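You operate a simulated robot arm through the tools that you are given. There is no shell and no other tool. Be economical: measure what you need, move in short steps, check, and stop when the job is done.

You run a simulated robot arm. Do the job below in one go: nothing can be reset, and whatever is moved stays where it is left.

TASK
Refill the teal cartridge to 40 ml with its own ink.
Fine: no spill; refill slider parked, refill dial shut, cartridge back where it stood.

The check looks at the end state, three seconds after you hand in, the way a careful person would. Anything else that was tipped, shoved, dropped, spilled or broken makes it a failure.

THE ROBOT
A 6-joint arm with a two-finger parallel gripper, fixed in place. Base frame: the origin is at the foot of the arm, x ahead of it, y to its left, z up; the work surface is at about z = 0.803. Lengths are in m, angles in degrees, forces in N, time in s.
With the tool pointing down near the work surface it reaches from about 0.26 to 0.68 m from the base axis. Its first joint turns from -66.0 to 66.0 degrees. Payload 2.9 kg.
The TCP is the grasp point between the finger pads, 0.03 m short of the fingertips. In the tool frame z runs along the fingers and y along their closing line. Largest opening 0.11 m; finger width 0.02, thickness 0.01; the body of the gripper, 0.048 by 0.112 m, starts 0.055 m behind the TCP.
Orientation is that of the tool frame in the base frame, as a unit quaternion [x, y, z, w]. With the fingers straight down and closing along the base's y, the tool's x points along the base's -x, its y along +y and its z along -z.

THE INTERFACE
- The arm moves only by the tool jog_arm. Its argument "plan" is a list of rows, each a list of 7 numbers: the opening, from 0 (shut) to 1 (fully open), then the shift along the base's x, y, z in units of 400 mm (1.0 is 400 mm), then the turn, a rotation vector about the base's x, y, z in units of 90 degrees (1.0 is 90 degrees). In form: [[gripper, tx, ty, tz, rx, ry, rz], ...]. A call has 1 to 8 rows; each row is the pose to reach, as a shift and turn from the pose commanded when the call began. A call with a number of a shift or a turn outside -1 to 1 is refused whole. Rows are played at 5 a second. More than 0.05 m and 8.6 degrees between two rows, or a gripper value outside its range, and nothing of the call is played. A pose out of reach is approached as far as the arm can. The call stops where the force on the tool passes 80 N (or 10 N more than at its start, if that is more) or the arm is blocked; 0.2 s more then pass. The fingers move at their own pace (about 0.108 m/s each) and stop on an object; they squeeze with about 44 N. The grip force told is the motor's: it shows also when the fingers shut on nothing. Time passes only in rows, and 0.2 s behind the last, so rows that repeat a pose let the fingers close. The reply holds the time, the measured pose of the TCP, the force on the tool along the base axes, the opening and the grip force, in the units named above and with some noise.
- Cameras (640 x 400 px; columns grow to the right, rows downward): "scene" is fixed at [0.079, 0.4326, 1.4024]; the picture's right is [-0.79, -0.61, 0.00], its down [-0.33, 0.43, -0.84] and it looks along [0.51, -0.67, -0.54] (base axes); focal length 321 px, centre (320, 200). "wrist" rides on the gripper at [0.072, 0.017, -0.103] in the tool frame; the picture's right is [-0.23, 0.97, 0.00], its down [-0.76, -0.18, -0.62] and it looks along [-0.61, -0.14, 0.78] (tool axes); focal length 222 px, centre (320, 200). There is no depth. A picture from a camera that has moved, and an enlarged one, comes with that camera's place and axes in the base frame and with its lens. The place of the scene camera against the robot may be out by one fixed shift of up to 0.018 m in any direction.
- get_image(camera): a new picture of that camera. No time passes.
- inspect(camera, box): a new picture of the part [left, top, right, bottom] of that camera's present view, enlarged. No time passes.
- sign_off(): hands the job in; it is judged then, once.

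Go step by step. Nothing tells you positions but the pictures and the camera data: compare them with the known pose of the tool, close in by small moves and look again before you grip or let go. The budget is 120 turns and 68 pictures, counting those below and the enlarged ones. Unless the task says otherwise, let go and move clear before handing in, and close with one line.

The tools are called after "Request:" as a command line: name --pt "numbers of a row" for each row, then --argument value for the rest, lists and objects as JSON in quotes. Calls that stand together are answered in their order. jog_arm: Moves the arm, as the interface text tells. Its arguments: {"type":"object","properties":{"plan":{"type":"array"}},"required":["plan"]} The other tools are called the same way: get_image (camera) takes a picture; inspect (camera, box) takes an enlarged picture of a part of a camera's view; sign_off () hands the job in.

At the start:

```text
t: 0.0
tool_pos: [0.3422, -0.1814, 1.0832]
tool_rot: [0.0, 1.0, 0.001, 0.001]
force: [0.2, 0.5, -0.1]
width: 0.11
gripper_force: 0.0
```

scene: 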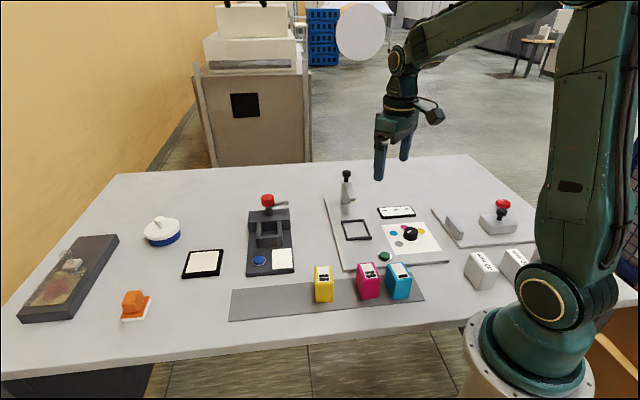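
wrist: 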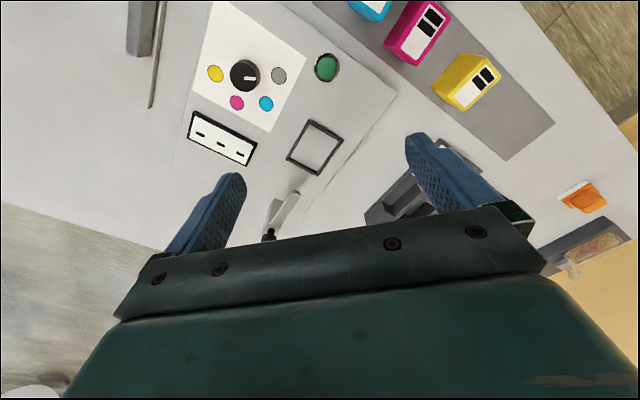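

I see a row of cartridges (yellow, magenta, teal) on a grey strip, and a refill station with a dial, a green button, a square frame, a display and a slider/needle post. I'll enlarge the views to understand the station.

Request:
inspect --camera "scene" --box '[310, 160, 470, 280]'

Request:
inspect --camera "scene" --box '[290, 240, 450, 320]'

Request:
inspect --camera "wrist" --box '[160, 0, 480, 250]'

```text
3.33 times, centred on (390, 220) of scene
camera zoom: at [0.079, 0.4326, 1.4024], right [-0.79, -0.61, 0.0], down [-0.33, 0.43, -0.84], along [0.51, -0.67, -0.54], focal length 1071 px, centre (87, 133)
```

zoom: 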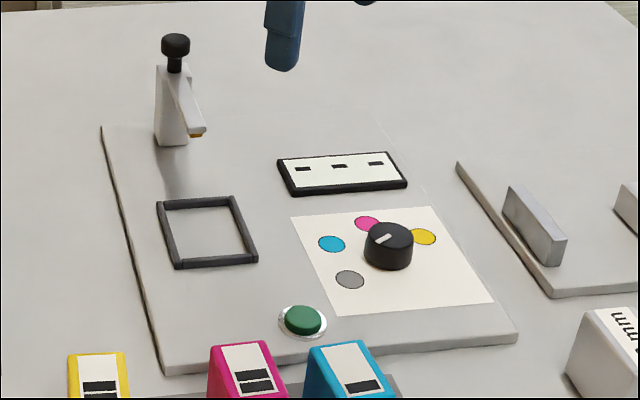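

```text
4.00 times, centred on (370, 280) of scene
camera zoom: at [0.079, 0.4326, 1.4024], right [-0.79, -0.61, 0.0], down [-0.33, 0.43, -0.84], along [0.51, -0.67, -0.54], focal length 1285 px, centre (120, -120)
```

zoom: 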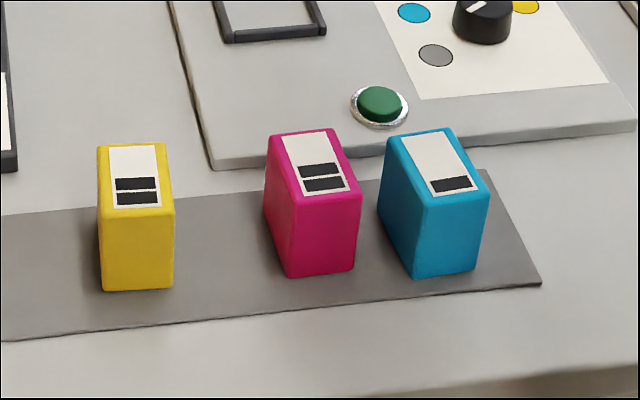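

```text
1.60 times, centred on (320, 125) of wrist
camera zoom: at [0.2684, -0.1659, 1.1865], right [0.23, 0.97, 0.0], down [0.76, -0.18, 0.62], along [0.61, -0.14, -0.78], focal length 355 px, centre (320, 320)
```

zoom: 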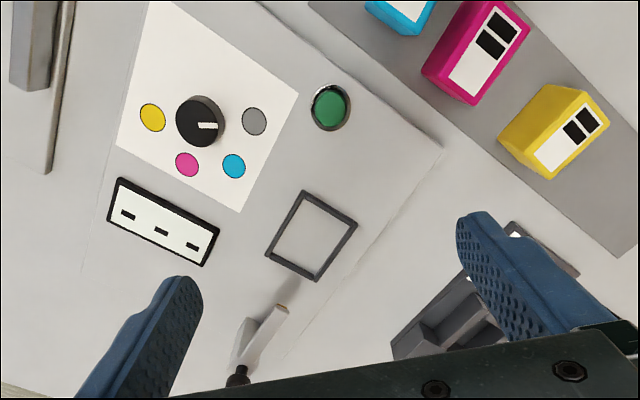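

The dial card has yellow, magenta, cyan and grey dots. I need a closer look at the dial mark, the nozzle post and the right-hand plate.

Request:
inspect --camera "scene" --box '[380, 200, 440, 260]'

Request:
inspect --camera "scene" --box '[430, 180, 550, 300]'

Request:
inspect --camera "scene" --box '[180, 180, 320, 290]'

Request:
inspect --camera "scene" --box '[320, 160, 380, 210]'

```text
6.67 times, centred on (410, 230) of scene
camera zoom: at [0.079, 0.4326, 1.4024], right [-0.79, -0.61, 0.0], down [-0.33, 0.43, -0.84], along [0.51, -0.67, -0.54], focal length 2142 px, centre (-280, 0)
```

zoom: 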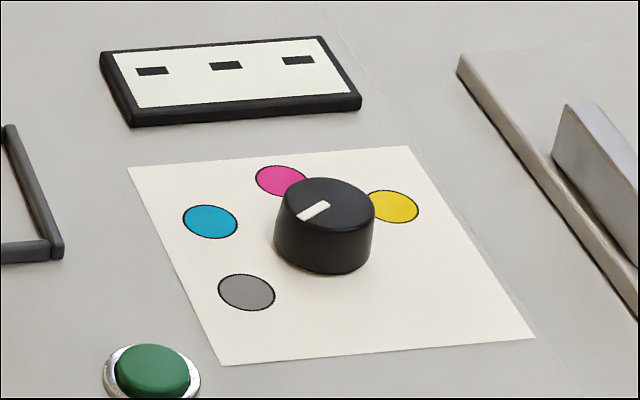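

```text
3.33 times, centred on (490, 240) of scene
camera zoom: at [0.079, 0.4326, 1.4024], right [-0.79, -0.61, 0.0], down [-0.33, 0.43, -0.84], along [0.51, -0.67, -0.54], focal length 1071 px, centre (-247, 67)
```

zoom: 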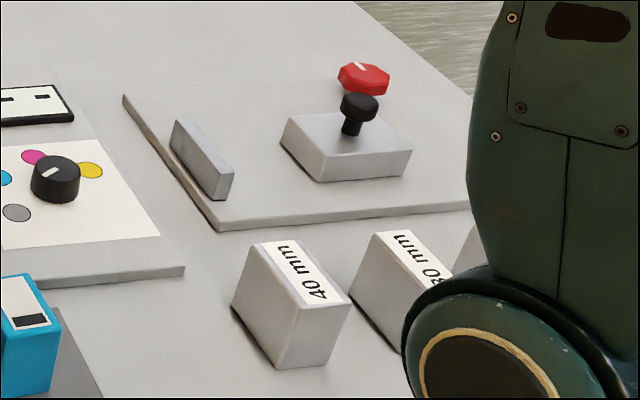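

```text
3.64 times, centred on (250, 235) of scene
camera zoom: at [0.079, 0.4326, 1.4024], right [-0.79, -0.61, 0.0], down [-0.33, 0.43, -0.84], along [0.51, -0.67, -0.54], focal length 1168 px, centre (574, 73)
```

zoom: 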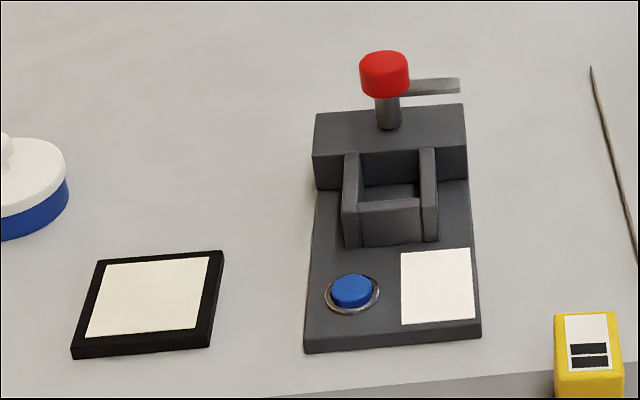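

```text
8.00 times, centred on (350, 185) of scene
camera zoom: at [0.079, 0.4326, 1.4024], right [-0.79, -0.61, 0.0], down [-0.33, 0.43, -0.84], along [0.51, -0.67, -0.54], focal length 2570 px, centre (80, 320)
```

zoom: 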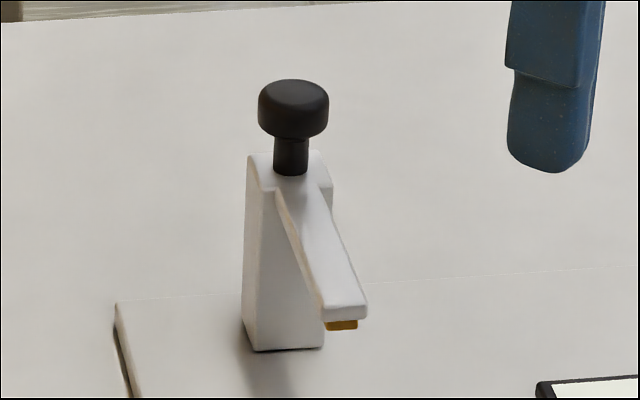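

Plan: pick up the teal cartridge (about x 0.255, y -0.11), set it in the square frame (about 0.45, -0.23), turn the dial to cyan, slide the head in, dispense, and reverse. First I'll hover over the teal with the tool yawed -45°.

Request:
jog_arm --pt "0.6 -0.036 0.03 -0.02 0 0 -0.0833" --pt "0.6 -0.072 0.06 -0.04 0 0 -0.1667" --pt "0.6 -0.108 0.09 -0.08 0 0 -0.25" --pt "0.6 -0.145 0.12 -0.12 0 0 -0.3333" --pt "0.6 -0.181 0.15 -0.16 0 0 -0.4167" --pt "0.6 -0.2175 0.1775 -0.2075 0 0 -0.5" --pt "0.6 -0.2175 0.1775 -0.2075 0 0 -0.5"

Request:
get_image --camera "wrist"

Request:
get_image --camera "scene"

```text
t: 1.6
tool_pos: [0.2542, -0.1092, 1.0012]
tool_rot: [0.384, 0.923, 0.0, 0.0]
force: [-0.7, -0.4, 0.6]
width: 0.0661
gripper_force: 0.0
```

```text
58 pictures are left
camera wrist: at [0.2137, -0.0484, 1.1045], right [0.85, 0.53, 0.0], down [0.41, -0.66, 0.62], along [0.33, -0.53, -0.78], focal length 222 px, centre (320, 200)
```

wrist: 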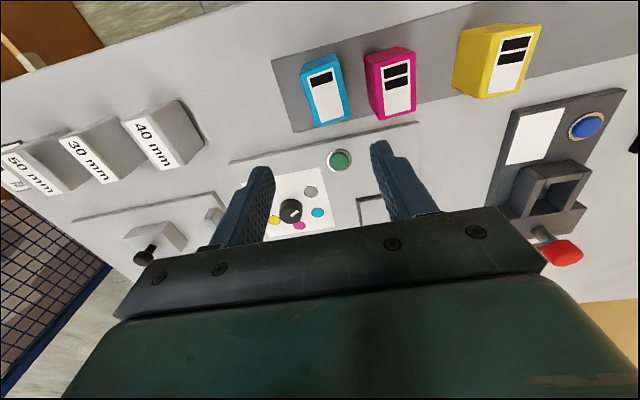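

```text
57 pictures are left
```

scene: 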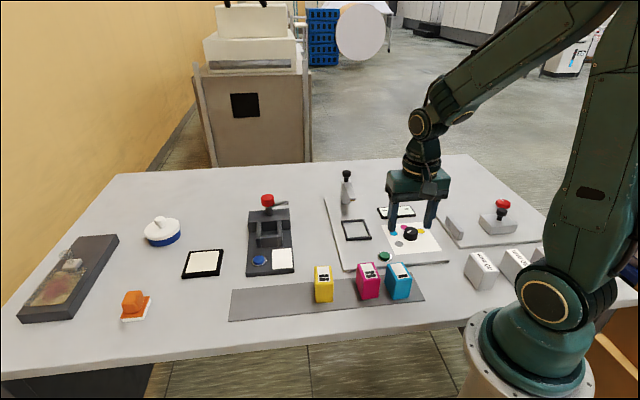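

The tool hovers above the teal cartridge. I'll enlarge the wrist view to measure its position and yaw.

Request:
inspect --camera "wrist" --box '[270, 30, 430, 130]'

Request:
inspect --camera "wrist" --box '[240, 130, 400, 240]'

```text
4.00 times, centred on (350, 80) of wrist
camera zoom: at [0.2137, -0.0484, 1.1045], right [0.85, 0.53, 0.0], down [0.41, -0.66, 0.62], along [0.33, -0.53, -0.78], focal length 888 px, centre (200, 680)
```

zoom: 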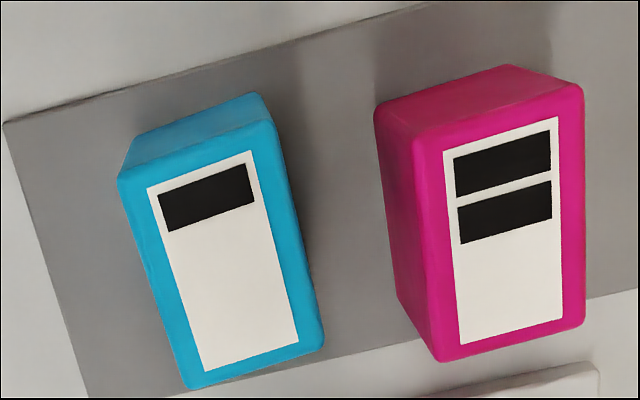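

```text
3.64 times, centred on (320, 185) of wrist
camera zoom: at [0.2137, -0.0484, 1.1045], right [0.85, 0.53, 0.0], down [0.41, -0.66, 0.62], along [0.33, -0.53, -0.78], focal length 808 px, centre (320, 254)
```

zoom: 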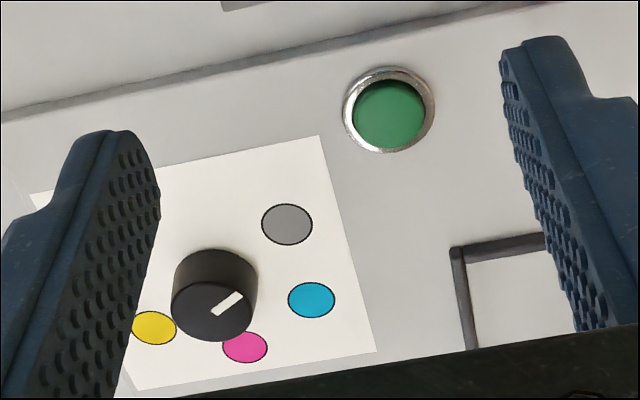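

The teal cartridge is at about (0.252, -0.096), 39 × 55 × 55 mm, with its width axis at about 50°. I'll align, come down to just above it, and check.

Request:
jog_arm --pt "0.6 -0.0055 0.033 -0.06 0 0 0.053" --pt "0.6 -0.0055 0.033 -0.15 0 0 0.053" --pt "0.6 -0.0055 0.033 -0.24 0 0 0.053" --pt "0.6 -0.0055 0.033 -0.27 0 0 0.053" --pt "0.6 -0.0055 0.033 -0.27 0 0 0.053"

Request:
get_image --camera "wrist"

Request:
inspect --camera "scene" --box '[320, 220, 450, 310]'

```text
t: 2.8
tool_pos: [0.252, -0.0974, 0.8923]
tool_rot: [0.343, 0.939, 0.0, 0.0]
force: [0.1, -0.3, 0.1]
width: 0.066
gripper_force: 0.0
```

```text
54 pictures are left
camera wrist: at [0.2067, -0.0393, 0.9957], right [0.8, 0.6, 0.0], down [0.47, -0.63, 0.62], along [0.37, -0.5, -0.78], focal length 222 px, centre (320, 200)
```

wrist: 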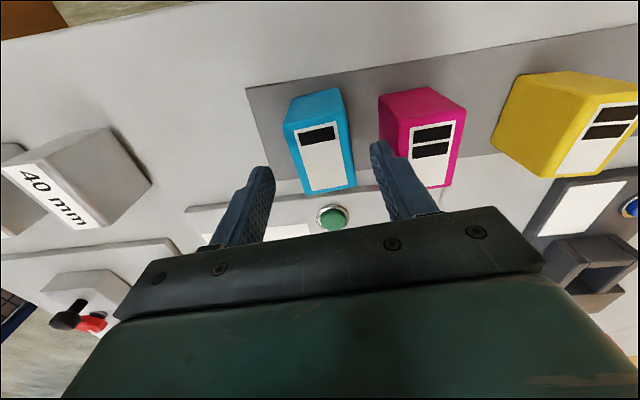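

```text
4.44 times, centred on (385, 265) of scene
camera zoom: at [0.079, 0.4326, 1.4024], right [-0.79, -0.61, 0.0], down [-0.33, 0.43, -0.84], along [0.51, -0.67, -0.54], focal length 1428 px, centre (31, -89)
```

zoom: 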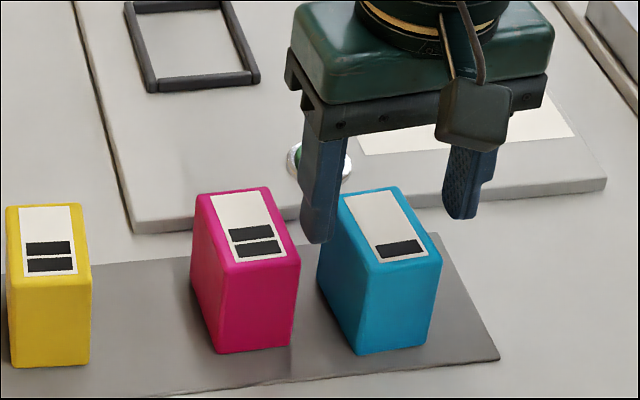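

The fingers straddle the teal cartridge, centred within about 2 mm. Descending to z≈0.850 and closing.

Request:
jog_arm --pt "0.6 -0.002 0.004 -0.05 0 0 0" --pt "0.6 -0.002 0.004 -0.106 0 0 0" --pt "0.6 -0.002 0.004 -0.106 0 0 0" --pt "0.25 -0.002 0.004 -0.106 0 0 0" --pt "0.25 -0.002 0.004 -0.106 0 0 0" --pt "0.25 -0.002 0.004 -0.106 0 0 0"

Request:
get_image --camera "wrist"

```text
t: 4.2
tool_pos: [0.2517, -0.0932, 0.8498]
tool_rot: [0.344, 0.939, 0.0, -0.001]
force: [0.0, 0.9, 0.8]
width: 0.0394
gripper_force: 44.4
```

```text
52 pictures are left
camera wrist: at [0.2063, -0.0365, 0.9538], right [0.8, 0.6, 0.0], down [0.47, -0.63, 0.62], along [0.37, -0.5, -0.78], focal length 222 px, centre (320, 200)
```

wrist: 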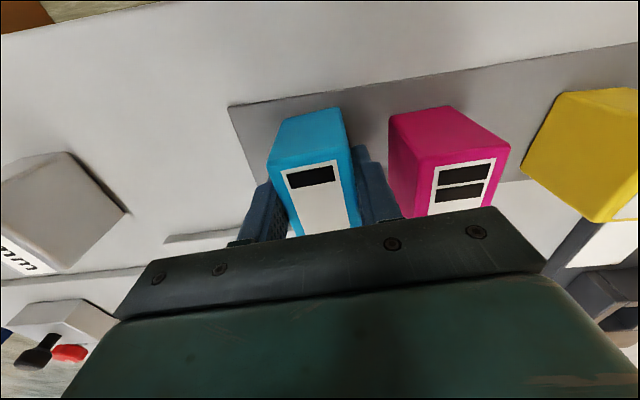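

The cartridge is gripped (width 39.4 mm). The home grip pose is commanded (0.2522, -0.0956, 0.8498), yaw -40.2°. I'll lift it and carry it high to over the frame, which I estimate at (0.442, -0.216).

Request:
jog_arm --pt "0.25 0 0 0.1 0 0 0" --pt "0.25 0 0 0.2 0 0 0" --pt "0.25 0 0 0.3 0 0 0" --pt "0.25 0.1 -0.06 0.3 0 0 -0.01" --pt "0.25 0.2 -0.12 0.3 0 0 -0.02" --pt "0.25 0.3 -0.18 0.3 0 0 -0.03" --pt "0.25 0.4 -0.24 0.3 0 0 -0.04" --pt "0.25 0.4745 -0.3 0.3 0 0 -0.045"

Request:
get_image --camera "wrist"

Request:
get_image --camera "scene"

```text
t: 6.0
tool_pos: [0.4407, -0.2149, 0.9704]
tool_rot: [0.377, 0.926, 0.001, -0.001]
force: [1.0, 0.2, -1.5]
width: 0.0392
gripper_force: 44.0
```

```text
51 pictures are left
camera wrist: at [0.4005, -0.1539, 1.0737], right [0.84, 0.54, 0.0], down [0.42, -0.66, 0.62], along [0.33, -0.52, -0.78], focal length 222 px, centre (320, 200)
```

wrist: 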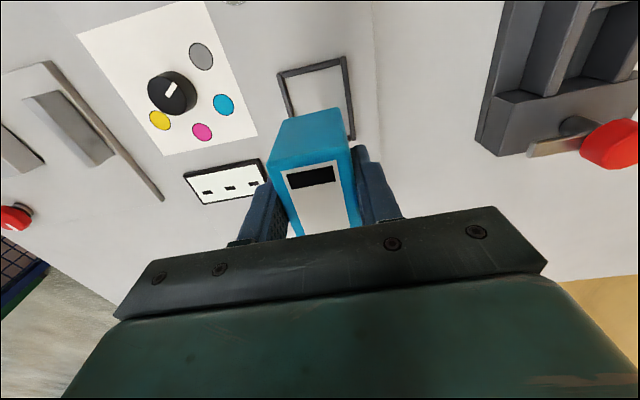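

```text
50 pictures are left
```

scene: 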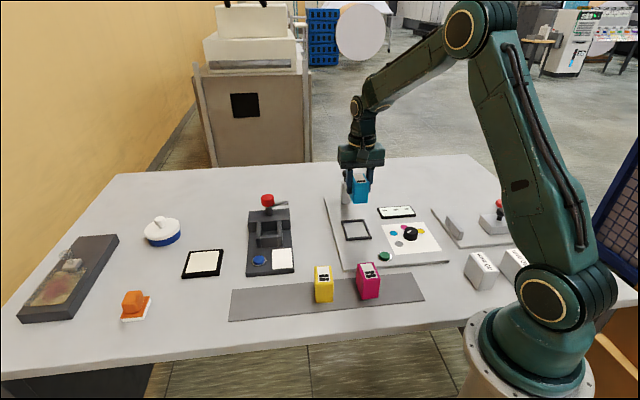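

Request:
inspect --camera "wrist" --box '[140, 0, 400, 200]'

Request:
inspect --camera "scene" --box '[320, 140, 440, 280]'

```text
2.00 times, centred on (270, 100) of wrist
camera zoom: at [0.4005, -0.1539, 1.0737], right [0.84, 0.54, 0.0], down [0.42, -0.66, 0.62], along [0.33, -0.52, -0.78], focal length 444 px, centre (420, 400)
```

zoom: 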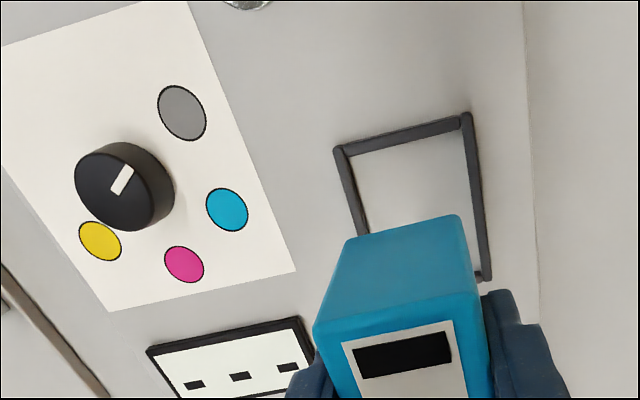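

```text
2.86 times, centred on (380, 210) of scene
camera zoom: at [0.079, 0.4326, 1.4024], right [-0.79, -0.61, 0.0], down [-0.33, 0.43, -0.84], along [0.51, -0.67, -0.54], focal length 918 px, centre (149, 171)
```

zoom: 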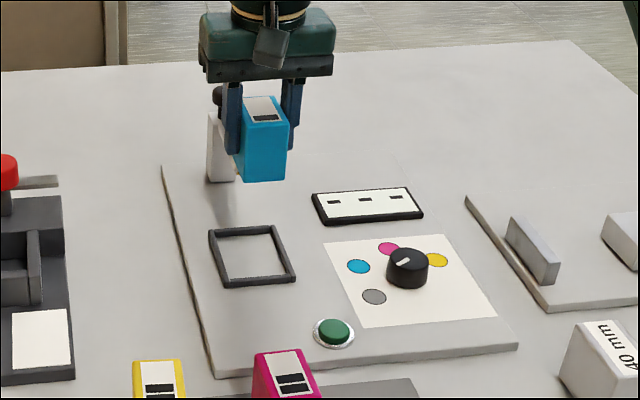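

The frame is about 68 × 85 mm, centred at (0.440, -0.216) and yawed -45°. I'll lower the cartridge to just above its floor.

Request:
jog_arm --pt "0.25 -0.005 0 -0.05 0 0 -0.008" --pt "0.25 -0.005 0 -0.12 0 0 -0.008" --pt "0.25 -0.005 0 -0.19 0 0 -0.008" --pt "0.25 -0.005 0 -0.24 0 0 -0.008" --pt "0.25 -0.005 0 -0.2595 0 0 -0.008" --pt "0.25 -0.005 0 -0.2595 0 0 -0.008"

Request:
inspect --camera "scene" --box '[310, 150, 450, 270]'

Request:
inspect --camera "wrist" --box '[180, 40, 440, 240]'

```text
t: 7.4
tool_pos: [0.4412, -0.2143, 0.8663]
tool_rot: [0.382, 0.924, 0.0, 0.001]
force: [0.1, 0.2, -0.9]
width: 0.0394
gripper_force: 44.1
```

```text
3.33 times, centred on (380, 210) of scene
camera zoom: at [0.079, 0.4326, 1.4024], right [-0.79, -0.61, 0.0], down [-0.33, 0.43, -0.84], along [0.51, -0.67, -0.54], focal length 1071 px, centre (120, 167)
```

zoom: 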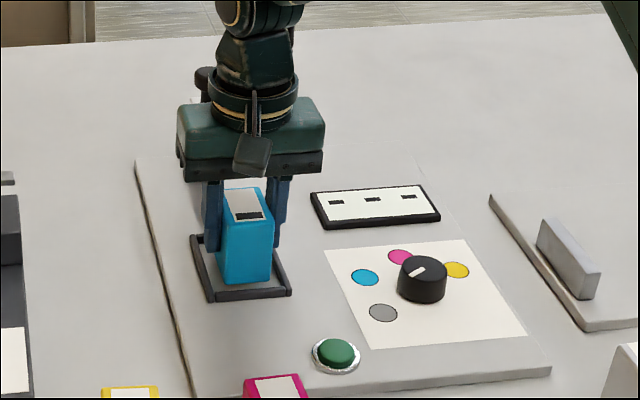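

```text
2.00 times, centred on (310, 140) of wrist
camera zoom: at [0.4001, -0.1533, 0.9696], right [0.85, 0.53, 0.0], down [0.41, -0.66, 0.62], along [0.33, -0.53, -0.78], focal length 444 px, centre (340, 320)
```

zoom: 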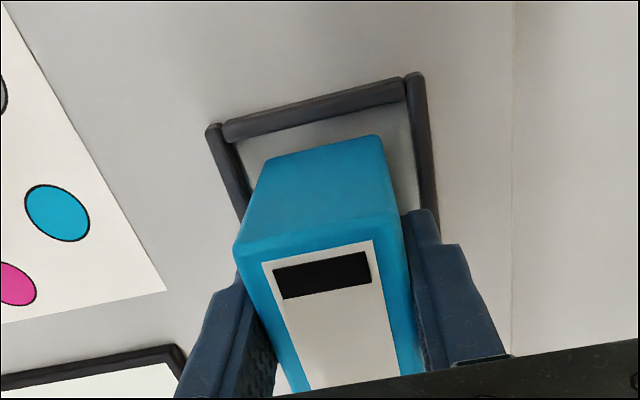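

The cartridge is centred in the frame, a few mm above the floor. Lowering in 2 mm steps to feel contact.

Request:
jog_arm --pt "0.25 0 0 -0.005 0 0 0" --pt "0.25 0 0 -0.01 0 0 0" --pt "0.25 0 0 -0.01 0 0 0"

Request:
jog_arm --pt "0.25 0 0 -0.004 0 0 0" --pt "0.25 0 0 -0.004 0 0 0"

Request:
jog_arm --pt "0.25 0 0 -0.004 0 0 0" --pt "0.25 0 0 -0.004 0 0 0"

```text
t: 8.2
tool_pos: [0.4407, -0.2152, 0.861]
tool_rot: [0.383, 0.924, 0.0, 0.0]
force: [0.3, 0.6, -1.3]
width: 0.0391
gripper_force: 43.6
```

```text
t: 8.8
tool_pos: [0.4399, -0.2158, 0.861]
tool_rot: [0.382, 0.924, 0.0, 0.0]
force: [-1.3, 0.4, -1.2]
width: 0.0395
gripper_force: 44.2
```

```text
t: 9.4
tool_pos: [0.4404, -0.2167, 0.8594]
tool_rot: [0.382, 0.924, 0.001, 0.0]
force: [-1.9, 2.4, 10.1]
width: 0.0397
gripper_force: 44.5
```

Contact felt at z≈0.859 (10 N up). Releasing gently, rising, then reading the display.

Request:
jog_arm --pt "0.5 0 0 0 0 0 0" --pt "0.5 0 0 0 0 0 0" --pt "0.5 0 0 0.05 0 0 0" --pt "0.5 0 0 0.15 0 0 0" --pt "0.5 0 0 0.25 0 0 0" --pt "0.5 0 0 0.353 0 0 0" --pt "0.5 0 0 0.353 0 0 0"

Request:
get_image --camera "wrist"

Request:
inspect --camera "scene" --box '[320, 160, 440, 270]'

```text
t: 11.0
tool_pos: [0.4385, -0.2143, 0.9996]
tool_rot: [0.383, 0.924, 0.0, 0.001]
force: [0.5, 0.1, -0.6]
width: 0.0551
gripper_force: 0.1
```

```text
45 pictures are left
camera wrist: at [0.3985, -0.1527, 1.1025], right [0.85, 0.53, 0.0], down [0.41, -0.66, 0.62], along [0.33, -0.53, -0.78], focal length 222 px, centre (320, 200)
```

wrist: 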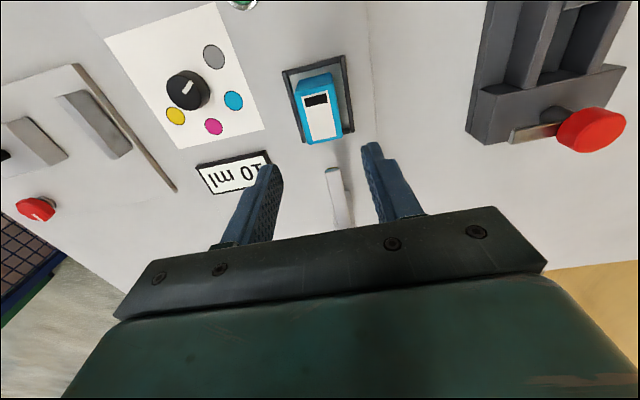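

```text
3.64 times, centred on (380, 215) of scene
camera zoom: at [0.079, 0.4326, 1.4024], right [-0.79, -0.61, 0.0], down [-0.33, 0.43, -0.84], along [0.51, -0.67, -0.54], focal length 1168 px, centre (102, 146)
```

zoom: 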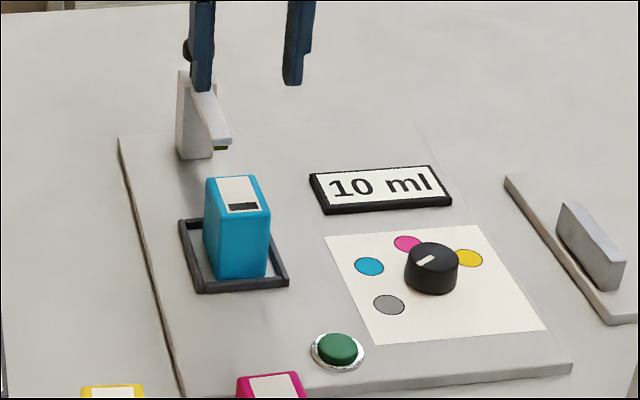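

The display reads 10 ml, so it is sensing the cartridge and 30 ml are needed. Next I'll slide the head in before touching the dial; moving above its knob (about 0.541, -0.318) to look.

Request:
jog_arm --pt "0.5 0 0 0.1 0 0 0" --pt "0.6 0.08 -0.08 0.125 0 0 0" --pt "0.6 0.16 -0.16 0.125 0 0 0" --pt "0.6 0.25 -0.25 0.125 0 0 0" --pt "0.6 0.25 -0.25 0.125 0 0 0"

Request:
get_image --camera "wrist"

Request:
inspect --camera "scene" --box '[300, 120, 420, 230]'

```text
refused: row 4 steps farther than a row can; nothing moved
```

```text
43 pictures are left
camera wrist: at [0.3985, -0.1527, 1.1025], right [0.85, 0.53, 0.0], down [0.41, -0.66, 0.62], along [0.33, -0.53, -0.78], focal length 222 px, centre (320, 200)
```

wrist: 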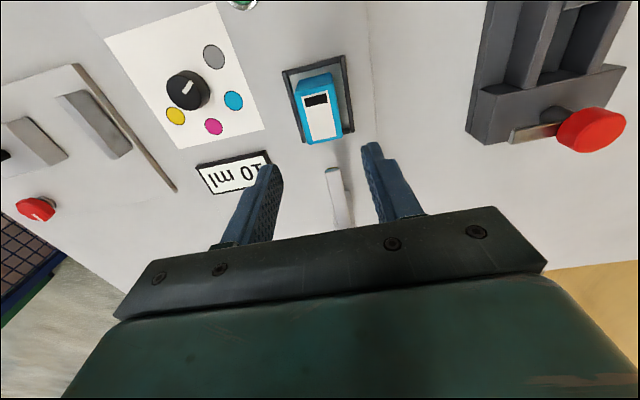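

```text
3.64 times, centred on (360, 175) of scene
camera zoom: at [0.079, 0.4326, 1.4024], right [-0.79, -0.61, 0.0], down [-0.33, 0.43, -0.84], along [0.51, -0.67, -0.54], focal length 1168 px, centre (174, 291)
```

zoom: 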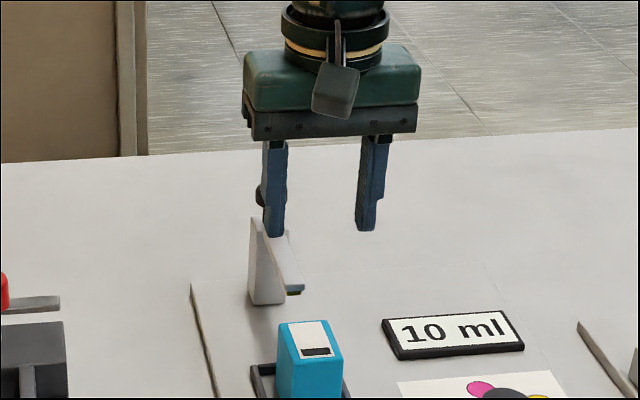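

One step was slightly too long. I'll resend it with shorter rows.

Request:
jog_arm --pt "0.5 0 0 0.1 0 0 0" --pt "0.6 0.06 -0.06 0.125 0 0 0" --pt "0.6 0.12 -0.12 0.125 0 0 0" --pt "0.6 0.19 -0.19 0.125 0 0 0" --pt "0.6 0.25 -0.25 0.125 0 0 0" --pt "0.6 0.25 -0.25 0.125 0 0 0"

Request:
get_image --camera "wrist"

Request:
inspect --camera "scene" --box '[300, 120, 420, 230]'

```text
t: 12.4
tool_pos: [0.5396, -0.313, 1.0485]
tool_rot: [0.382, 0.924, 0.0, -0.001]
force: [0.2, -0.8, 0.6]
width: 0.066
gripper_force: 0.1
```

```text
41 pictures are left
camera wrist: at [0.4987, -0.2522, 1.152], right [0.85, 0.53, 0.0], down [0.41, -0.66, 0.62], along [0.33, -0.53, -0.78], focal length 222 px, centre (320, 200)
```

wrist: 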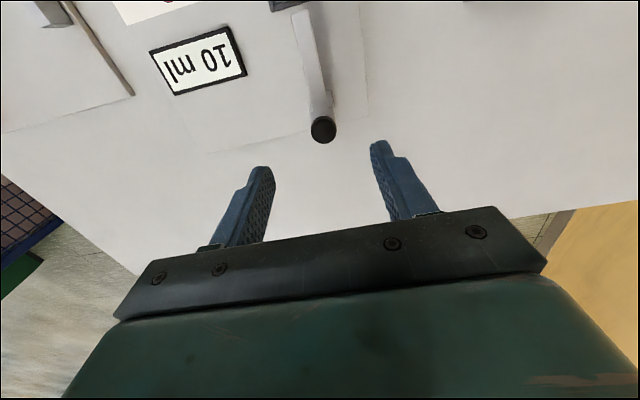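

```text
3.64 times, centred on (360, 175) of scene
camera zoom: at [0.079, 0.4326, 1.4024], right [-0.79, -0.61, 0.0], down [-0.33, 0.43, -0.84], along [0.51, -0.67, -0.54], focal length 1168 px, centre (174, 291)
```

zoom: 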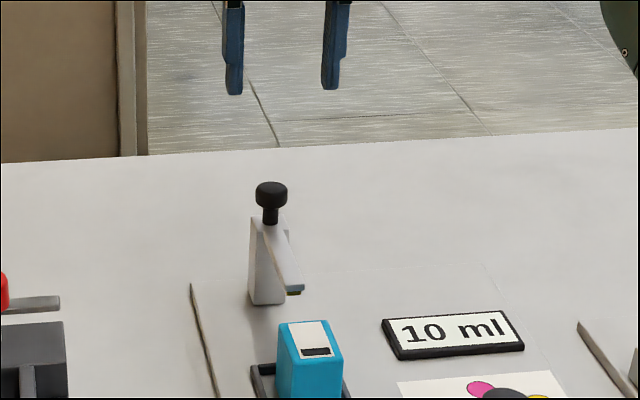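

The knob is at about (0.546, -0.322), top z≈0.93, and about 30 mm across. Descending around it with the fingers open, then checking.

Request:
jog_arm --pt "0.6 0.016 -0.017 -0.1 0 0 0" --pt "0.6 0.016 -0.017 -0.2 0 0 0" --pt "0.6 0.016 -0.017 -0.25 0 0 0" --pt "0.6 0.016 -0.017 -0.3 0 0 0" --pt "0.6 0.016 -0.017 -0.3 0 0 0"

Request:
get_image --camera "wrist"

Request:
inspect --camera "scene" --box '[300, 120, 420, 230]'

```text
t: 13.6
tool_pos: [0.5474, -0.3206, 0.9296]
tool_rot: [0.383, 0.924, 0.0, 0.0]
force: [1.6, -0.2, 0.5]
width: 0.0659
gripper_force: 0.0
```

```text
39 pictures are left
camera wrist: at [0.5062, -0.2592, 1.0323], right [0.85, 0.53, 0.0], down [0.41, -0.66, 0.62], along [0.33, -0.53, -0.78], focal length 222 px, centre (320, 200)
```

wrist: 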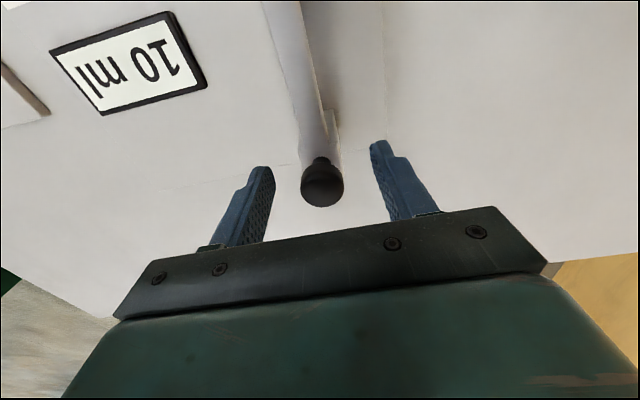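

```text
3.64 times, centred on (360, 175) of scene
camera zoom: at [0.079, 0.4326, 1.4024], right [-0.79, -0.61, 0.0], down [-0.33, 0.43, -0.84], along [0.51, -0.67, -0.54], focal length 1168 px, centre (174, 291)
```

zoom: 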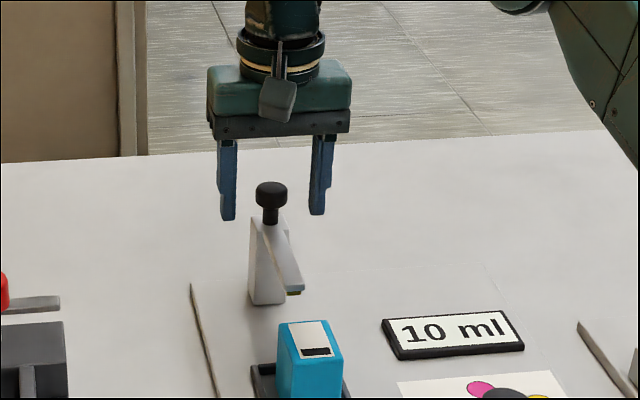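

The knob sits right at the TCP, between the fingers. Closing on it.

Request:
jog_arm --pt "0.2 0 0 -0.005 0 0 0" --pt "0.2 0 0 -0.005 0 0 0" --pt "0.2 0 0 -0.005 0 0 0"

```text
t: 14.4
tool_pos: [0.5474, -0.3196, 0.9291]
tool_rot: [0.383, 0.924, 0.0, 0.001]
force: [1.7, 1.8, 6.6]
width: 0.0279
gripper_force: 44.9
```

Gripping the slider knob. Sliding the head 40 mm toward the cartridge, then checking.

Request:
jog_arm --pt "0.2 -0.0177 0.0177 0 0 0 0" --pt "0.2 -0.0354 0.0354 0 0 0 0" --pt "0.2 -0.053 0.053 0 0 0 0" --pt "0.2 -0.0707 0.0707 0 0 0 0"

Request:
inspect --camera "scene" --box '[310, 150, 410, 250]'

```text
t: 15.4
tool_pos: [0.5201, -0.2921, 0.9299]
tool_rot: [0.381, 0.924, 0.001, 0.001]
force: [9.7, 6.3, 4.2]
width: 0.0274
gripper_force: 44.8
```

```text
4.00 times, centred on (360, 200) of scene
camera zoom: at [0.0792, 0.4328, 1.4023], right [-0.79, -0.61, 0.0], down [-0.33, 0.43, -0.84], along [0.51, -0.67, -0.54], focal length 1285 px, centre (160, 200)
```

zoom: 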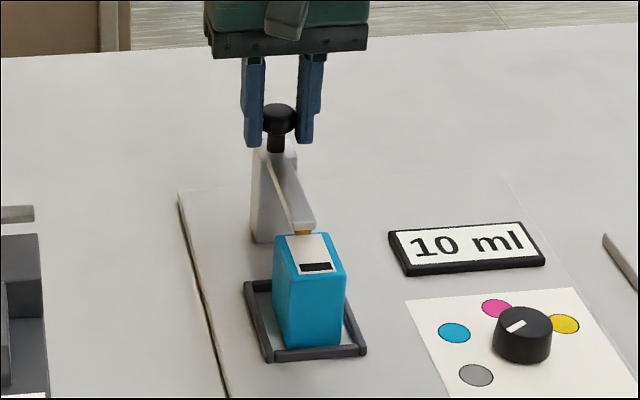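

The head slides freely and clears the cartridge top. Continuing in small steps until it stops or sits centred.

Request:
jog_arm --pt "0.2 -0.0133 0.0133 0 0 0 0" --pt "0.2 -0.0265 0.0265 0 0 0 0" --pt "0.2 -0.0265 0.0265 0 0 0 0"

Request:
inspect --camera "scene" --box '[310, 150, 410, 250]'

Request:
get_image --camera "wrist"

```text
t: 16.2
tool_pos: [0.509, -0.2819, 0.9283]
tool_rot: [0.382, 0.924, 0.001, 0.001]
force: [11.1, 8.2, 8.1]
width: 0.0277
gripper_force: 45.1
```

```text
4.00 times, centred on (360, 200) of scene
camera zoom: at [0.0792, 0.4329, 1.4023], right [-0.79, -0.61, 0.0], down [-0.33, 0.43, -0.84], along [0.51, -0.67, -0.54], focal length 1285 px, centre (160, 200)
```

zoom: 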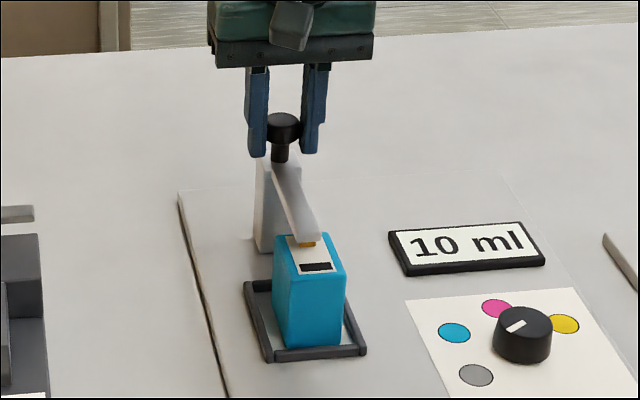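

```text
35 pictures are left
camera wrist: at [0.4675, -0.2212, 1.0315], right [0.85, 0.53, 0.0], down [0.41, -0.66, 0.62], along [0.33, -0.53, -0.78], focal length 222 px, centre (320, 200)
```

wrist: 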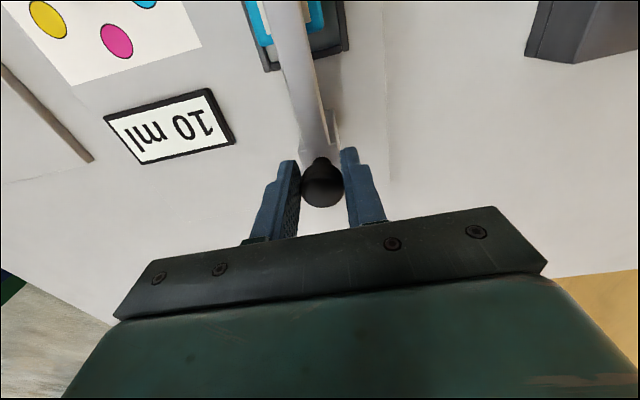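

The nozzle is over the label, close to the cartridge centre. I'll keep going in small steps to find whether there's an end stop.

Request:
jog_arm --pt "0.2 -0.009 0.009 0 0 0 0" --pt "0.2 -0.0133 0.0133 0 0 0 0" --pt "0.2 -0.0133 0.0133 0 0 0 0"

Request:
inspect --camera "scene" --box '[330, 180, 400, 250]'

```text
t: 17.0
tool_pos: [0.5032, -0.278, 0.9286]
tool_rot: [0.384, 0.923, 0.001, 0.003]
force: [27.4, -3.2, -1.0]
width: 0.0278
gripper_force: 44.8
```

```text
5.71 times, centred on (365, 215) of scene
camera zoom: at [0.0798, 0.4325, 1.4024], right [-0.79, -0.61, 0.0], down [-0.33, 0.43, -0.84], along [0.51, -0.67, -0.54], focal length 1836 px, centre (63, 114)
```

zoom: 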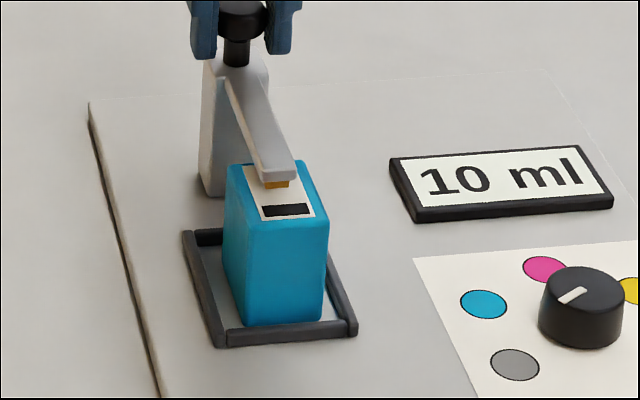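

The slider hit its end stop after 60 mm, with the nozzle over the cartridge. I'll release it, rise, and go over the dial (about 0.298, -0.286).

Request:
jog_arm --pt "0.6 0 0 0 0 0 0" --pt "0.6 0 0 0 0 0 0" --pt "0.6 0 0 0.1 0 0 0" --pt "0.6 -0.07 -0.003 0.2 0 0 0" --pt "0.6 -0.19 -0.007 0.2 0 0 0" --pt "0.6 -0.31 -0.012 0.2 0 0 0" --pt "0.6 -0.43 -0.016 0.2 0 0 0" --pt "0.6 -0.51 -0.02 0.15 0 0 0"

Request:
get_image --camera "wrist"

Request:
inspect --camera "scene" --box '[320, 150, 440, 260]'

```text
t: 18.8
tool_pos: [0.2985, -0.284, 0.9901]
tool_rot: [0.383, 0.924, 0.0, 0.0]
force: [-0.6, 0.7, 0.6]
width: 0.0661
gripper_force: 0.1
```

```text
33 pictures are left
camera wrist: at [0.2581, -0.2231, 1.0929], right [0.85, 0.53, 0.0], down [0.41, -0.66, 0.62], along [0.33, -0.53, -0.78], focal length 222 px, centre (320, 200)
```

wrist: 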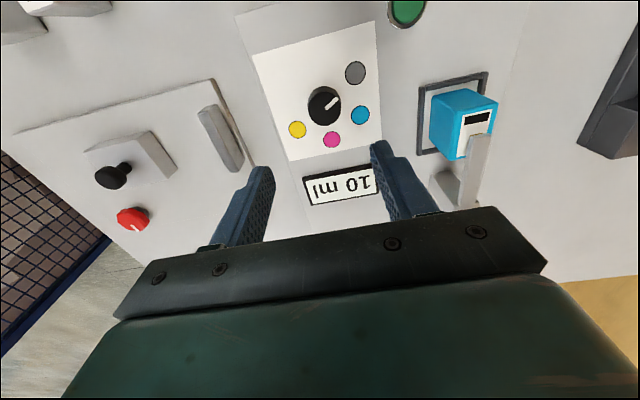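

```text
3.64 times, centred on (380, 205) of scene
camera zoom: at [0.079, 0.4326, 1.4024], right [-0.79, -0.61, 0.0], down [-0.33, 0.43, -0.84], along [0.51, -0.67, -0.54], focal length 1168 px, centre (102, 182)
```

zoom: 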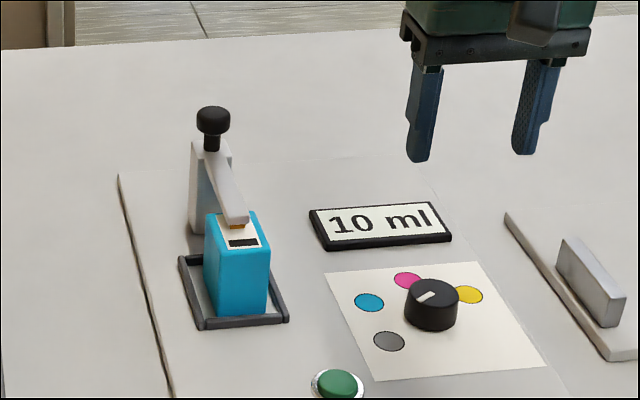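

The slider stayed in place and the tool is over the dial. Enlarging to measure its centre and the mark.

Request:
inspect --camera "wrist" --box '[260, 40, 400, 160]'

```text
3.33 times, centred on (330, 100) of wrist
camera zoom: at [0.2581, -0.2231, 1.0929], right [0.85, 0.53, 0.0], down [0.41, -0.66, 0.62], along [0.33, -0.53, -0.78], focal length 740 px, centre (287, 533)
```

zoom: 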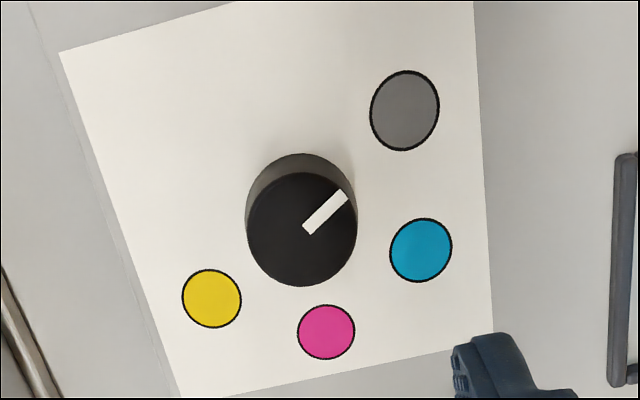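

The dots sit at 60° steps around the dial centre (0.303, -0.285), and the mark points to grey. I need a -60° turn to reach cyan, so I'll pre-rotate +30°, descend over the knob and grip it.

Request:
jog_arm --pt "0.6 0.013 0.003 -0.03 0 0 0.0833" --pt "0.6 0.013 0.003 -0.08 0 0 0.1667" --pt "0.6 0.013 0.003 -0.15 0 0 0.25" --pt "0.6 0.013 0.003 -0.22 0 0 0.3333" --pt "0.6 0.013 0.003 -0.3 0 0 0.3333" --pt "0.6 0.013 0.003 -0.347 0 0 0.3333" --pt "0.6 0.013 0.003 -0.347 0 0 0.3333"

Request:
get_image --camera "wrist"

Request:
inspect --camera "scene" --box '[370, 180, 450, 260]'

```text
t: 20.4
tool_pos: [0.3035, -0.2844, 0.8501]
tool_rot: [0.13, 0.991, 0.001, 0.0]
force: [0.4, 0.4, 0.5]
width: 0.0659
gripper_force: 0.1
```

```text
30 pictures are left
camera wrist: at [0.2369, -0.2521, 0.9521], right [0.47, 0.88, 0.0], down [0.69, -0.37, 0.62], along [0.55, -0.29, -0.78], focal length 222 px, centre (320, 200)
```

wrist: 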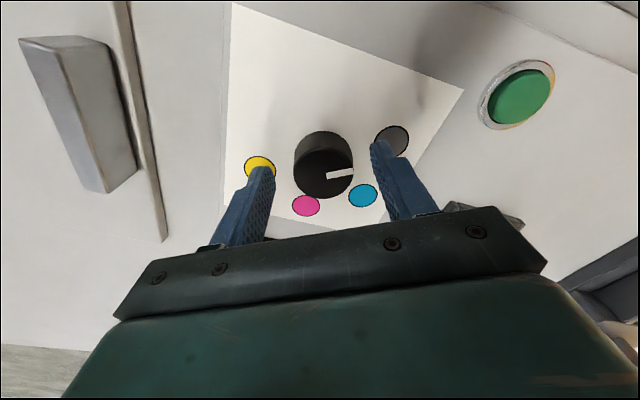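

```text
5.00 times, centred on (410, 220) of scene
camera zoom: at [0.079, 0.4326, 1.4024], right [-0.79, -0.61, 0.0], down [-0.33, 0.43, -0.84], along [0.51, -0.67, -0.54], focal length 1606 px, centre (-130, 100)
```

zoom: 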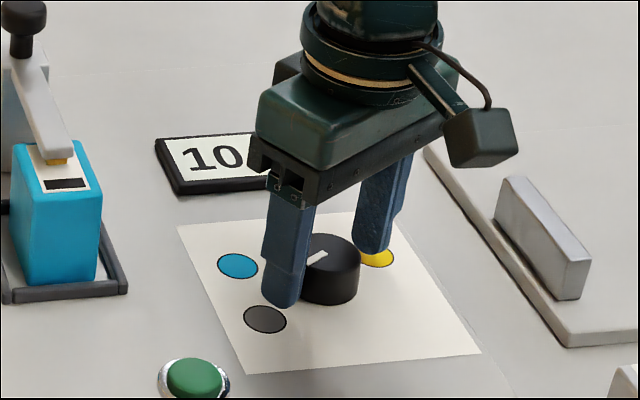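

The fingers straddle the dial, centred. Closing on it.

Request:
jog_arm --pt "0.25 0 0 0 0 0 0" --pt "0.25 0 0 0 0 0 0" --pt "0.25 0 0 0 0 0 0"

Request:
jog_arm --pt "0.25 0 0 0 0 0 -0.0833" --pt "0.25 0 0 0 0 0 -0.1667" --pt "0.25 0 0 0 0 0 -0.25" --pt "0.25 0 0 0 0 0 -0.3333" --pt "0.25 0 0 0 0 0 -0.4167" --pt "0.25 0 0 0 0 0 -0.5" --pt "0.25 0 0 0 0 0 -0.5833" --pt "0.25 0 0 0 0 0 -0.6667"

Request:
get_image --camera "wrist"

```text
t: 21.2
tool_pos: [0.3053, -0.2829, 0.8491]
tool_rot: [0.129, 0.992, 0.002, 0.001]
force: [6.5, 16.6, -0.8]
width: 0.0389
gripper_force: 45.2
```

```text
t: 23.0
tool_pos: [0.3037, -0.283, 0.8488]
tool_rot: [0.608, 0.794, 0.001, 0.001]
force: [8.3, 16.2, -4.9]
width: 0.0388
gripper_force: 45.0
```

```text
28 pictures are left
camera wrist: at [0.3001, -0.2114, 0.9523], right [1.0, 0.03, 0.0], down [0.02, -0.78, 0.62], along [0.02, -0.62, -0.78], focal length 222 px, centre (320, 200)
```

wrist: 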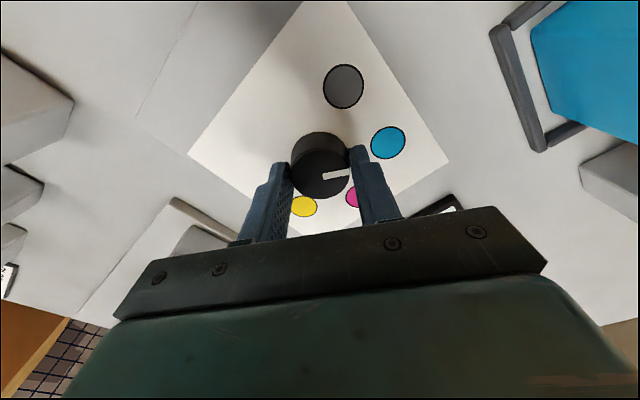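

The mark now points to cyan. I'll release, rise, and move above the green button (about 0.314, -0.171) with the fingers closed.

Request:
jog_arm --pt "0.6 0 0 0 0 0 0" --pt "0.6 0 0 0 0 0 0" --pt "0.6 0 0 0.1 0 0 0" --pt "0.6 0 0 0.2 0 0 0.08" --pt "0.3 0.006 0.07 0.25 0 0 0.16" --pt "0.0 0.012 0.14 0.3 0 0 0.25" --pt "0.0 0.02 0.21 0.3 0 0 0.3333" --pt "0.0 0.026 0.284 0.3 0 0 0.3333"

Request:
get_image --camera "wrist"

Request:
inspect --camera "scene" --box '[320, 160, 440, 270]'

```text
t: 24.8
tool_pos: [0.3139, -0.1712, 0.9676]
tool_rot: [0.382, 0.924, 0.001, 0.0]
force: [0.9, -0.2, 0.9]
width: 0.0
gripper_force: 37.8
```

```text
27 pictures are left
camera wrist: at [0.2729, -0.1104, 1.0712], right [0.85, 0.53, 0.0], down [0.41, -0.66, 0.62], along [0.33, -0.53, -0.78], focal length 222 px, centre (320, 200)
```

wrist: 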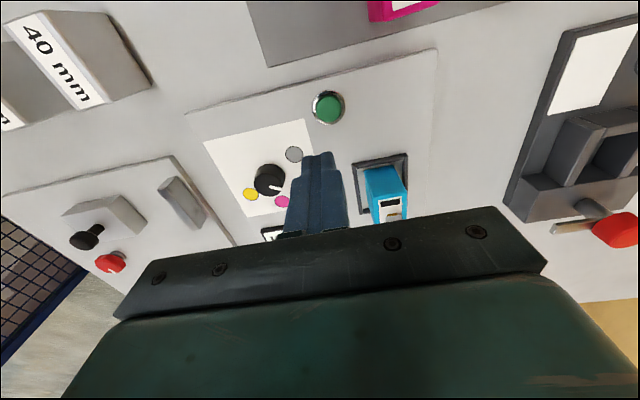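

```text
3.64 times, centred on (380, 215) of scene
camera zoom: at [0.079, 0.4326, 1.4024], right [-0.79, -0.61, 0.0], down [-0.33, 0.43, -0.84], along [0.51, -0.67, -0.54], focal length 1168 px, centre (102, 146)
```

zoom: 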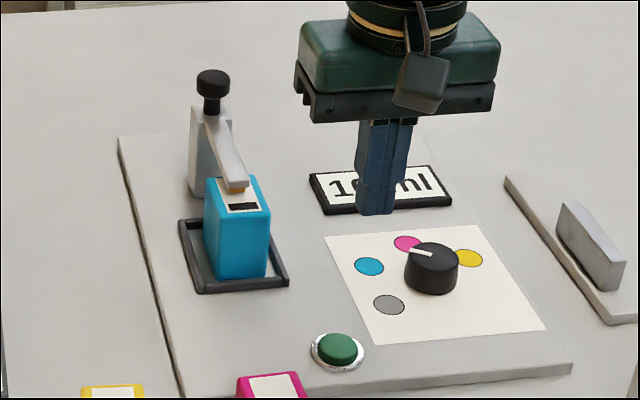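

The dial points to cyan. The button is at about (0.318, -0.166); lowering closed fingertips to just above it, then I'll check.

Request:
jog_arm --pt "0.0 0.0145 0.017 -0.1 0 0 0" --pt "0.0 0.0145 0.017 -0.2 0 0 0" --pt "0.0 0.0145 0.017 -0.265 0 0 0" --pt "0.0 0.0145 0.017 -0.265 0 0 0"

Request:
inspect --camera "scene" --box '[350, 200, 430, 270]'

Request:
inspect --camera "wrist" --box '[220, 80, 420, 240]'

```text
t: 25.8
tool_pos: [0.3205, -0.1631, 0.8634]
tool_rot: [0.383, 0.924, 0.0, 0.0]
force: [0.3, -0.7, 0.1]
width: 0.0
gripper_force: 38.4
```

```text
5.71 times, centred on (390, 235) of scene
camera zoom: at [0.079, 0.4326, 1.4024], right [-0.79, -0.61, 0.0], down [-0.33, 0.43, -0.84], along [0.51, -0.67, -0.54], focal length 1836 px, centre (-80, 0)
```

zoom: 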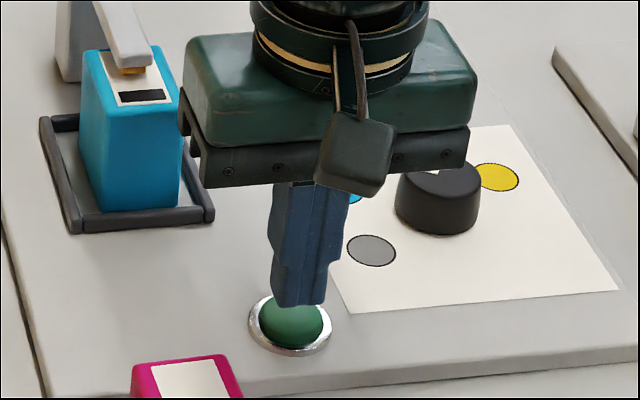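

```text
2.50 times, centred on (320, 160) of wrist
camera zoom: at [0.2788, -0.1016, 0.9664], right [0.85, 0.53, 0.0], down [0.41, -0.66, 0.62], along [0.33, -0.53, -0.78], focal length 555 px, centre (320, 300)
```

zoom: 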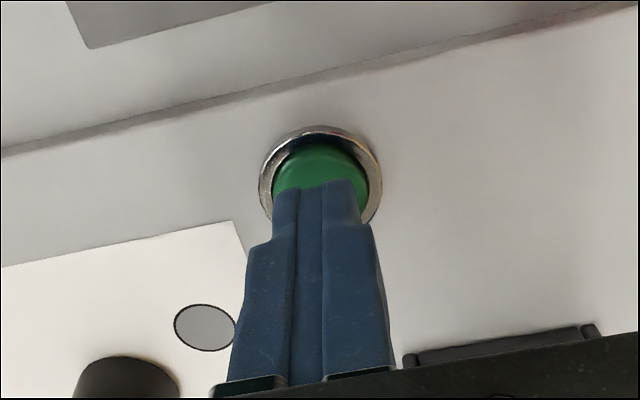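

The tip is centred over the button. I'll make a short press (8 mm down and back up) and then read the display.

Request:
jog_arm --pt "0.0 0 0 -0.01 0 0 0" --pt "0.0 0 0 -0.02 0 0 0" --pt "0.0 0 0 0.0 0 0 0"

Request:
inspect --camera "scene" --box '[330, 170, 450, 270]'

```text
t: 26.6
tool_pos: [0.3185, -0.1637, 0.8634]
tool_rot: [0.382, 0.924, 0.0, 0.0]
force: [-0.6, -1.0, 0.6]
width: 0.0003
gripper_force: 38.4
```

```text
4.00 times, centred on (390, 220) of scene
camera zoom: at [0.079, 0.4326, 1.4024], right [-0.79, -0.61, 0.0], down [-0.33, 0.43, -0.84], along [0.51, -0.67, -0.54], focal length 1285 px, centre (40, 120)
```

zoom: 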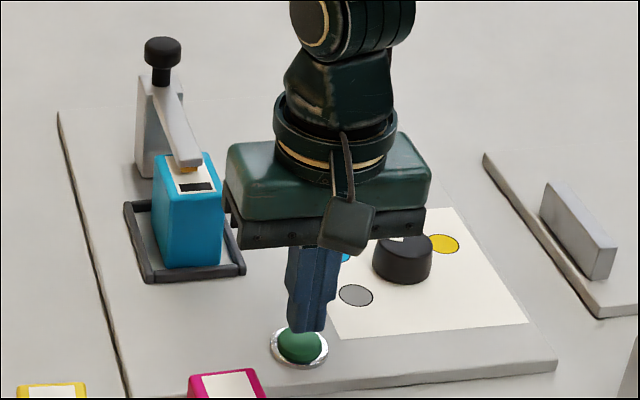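

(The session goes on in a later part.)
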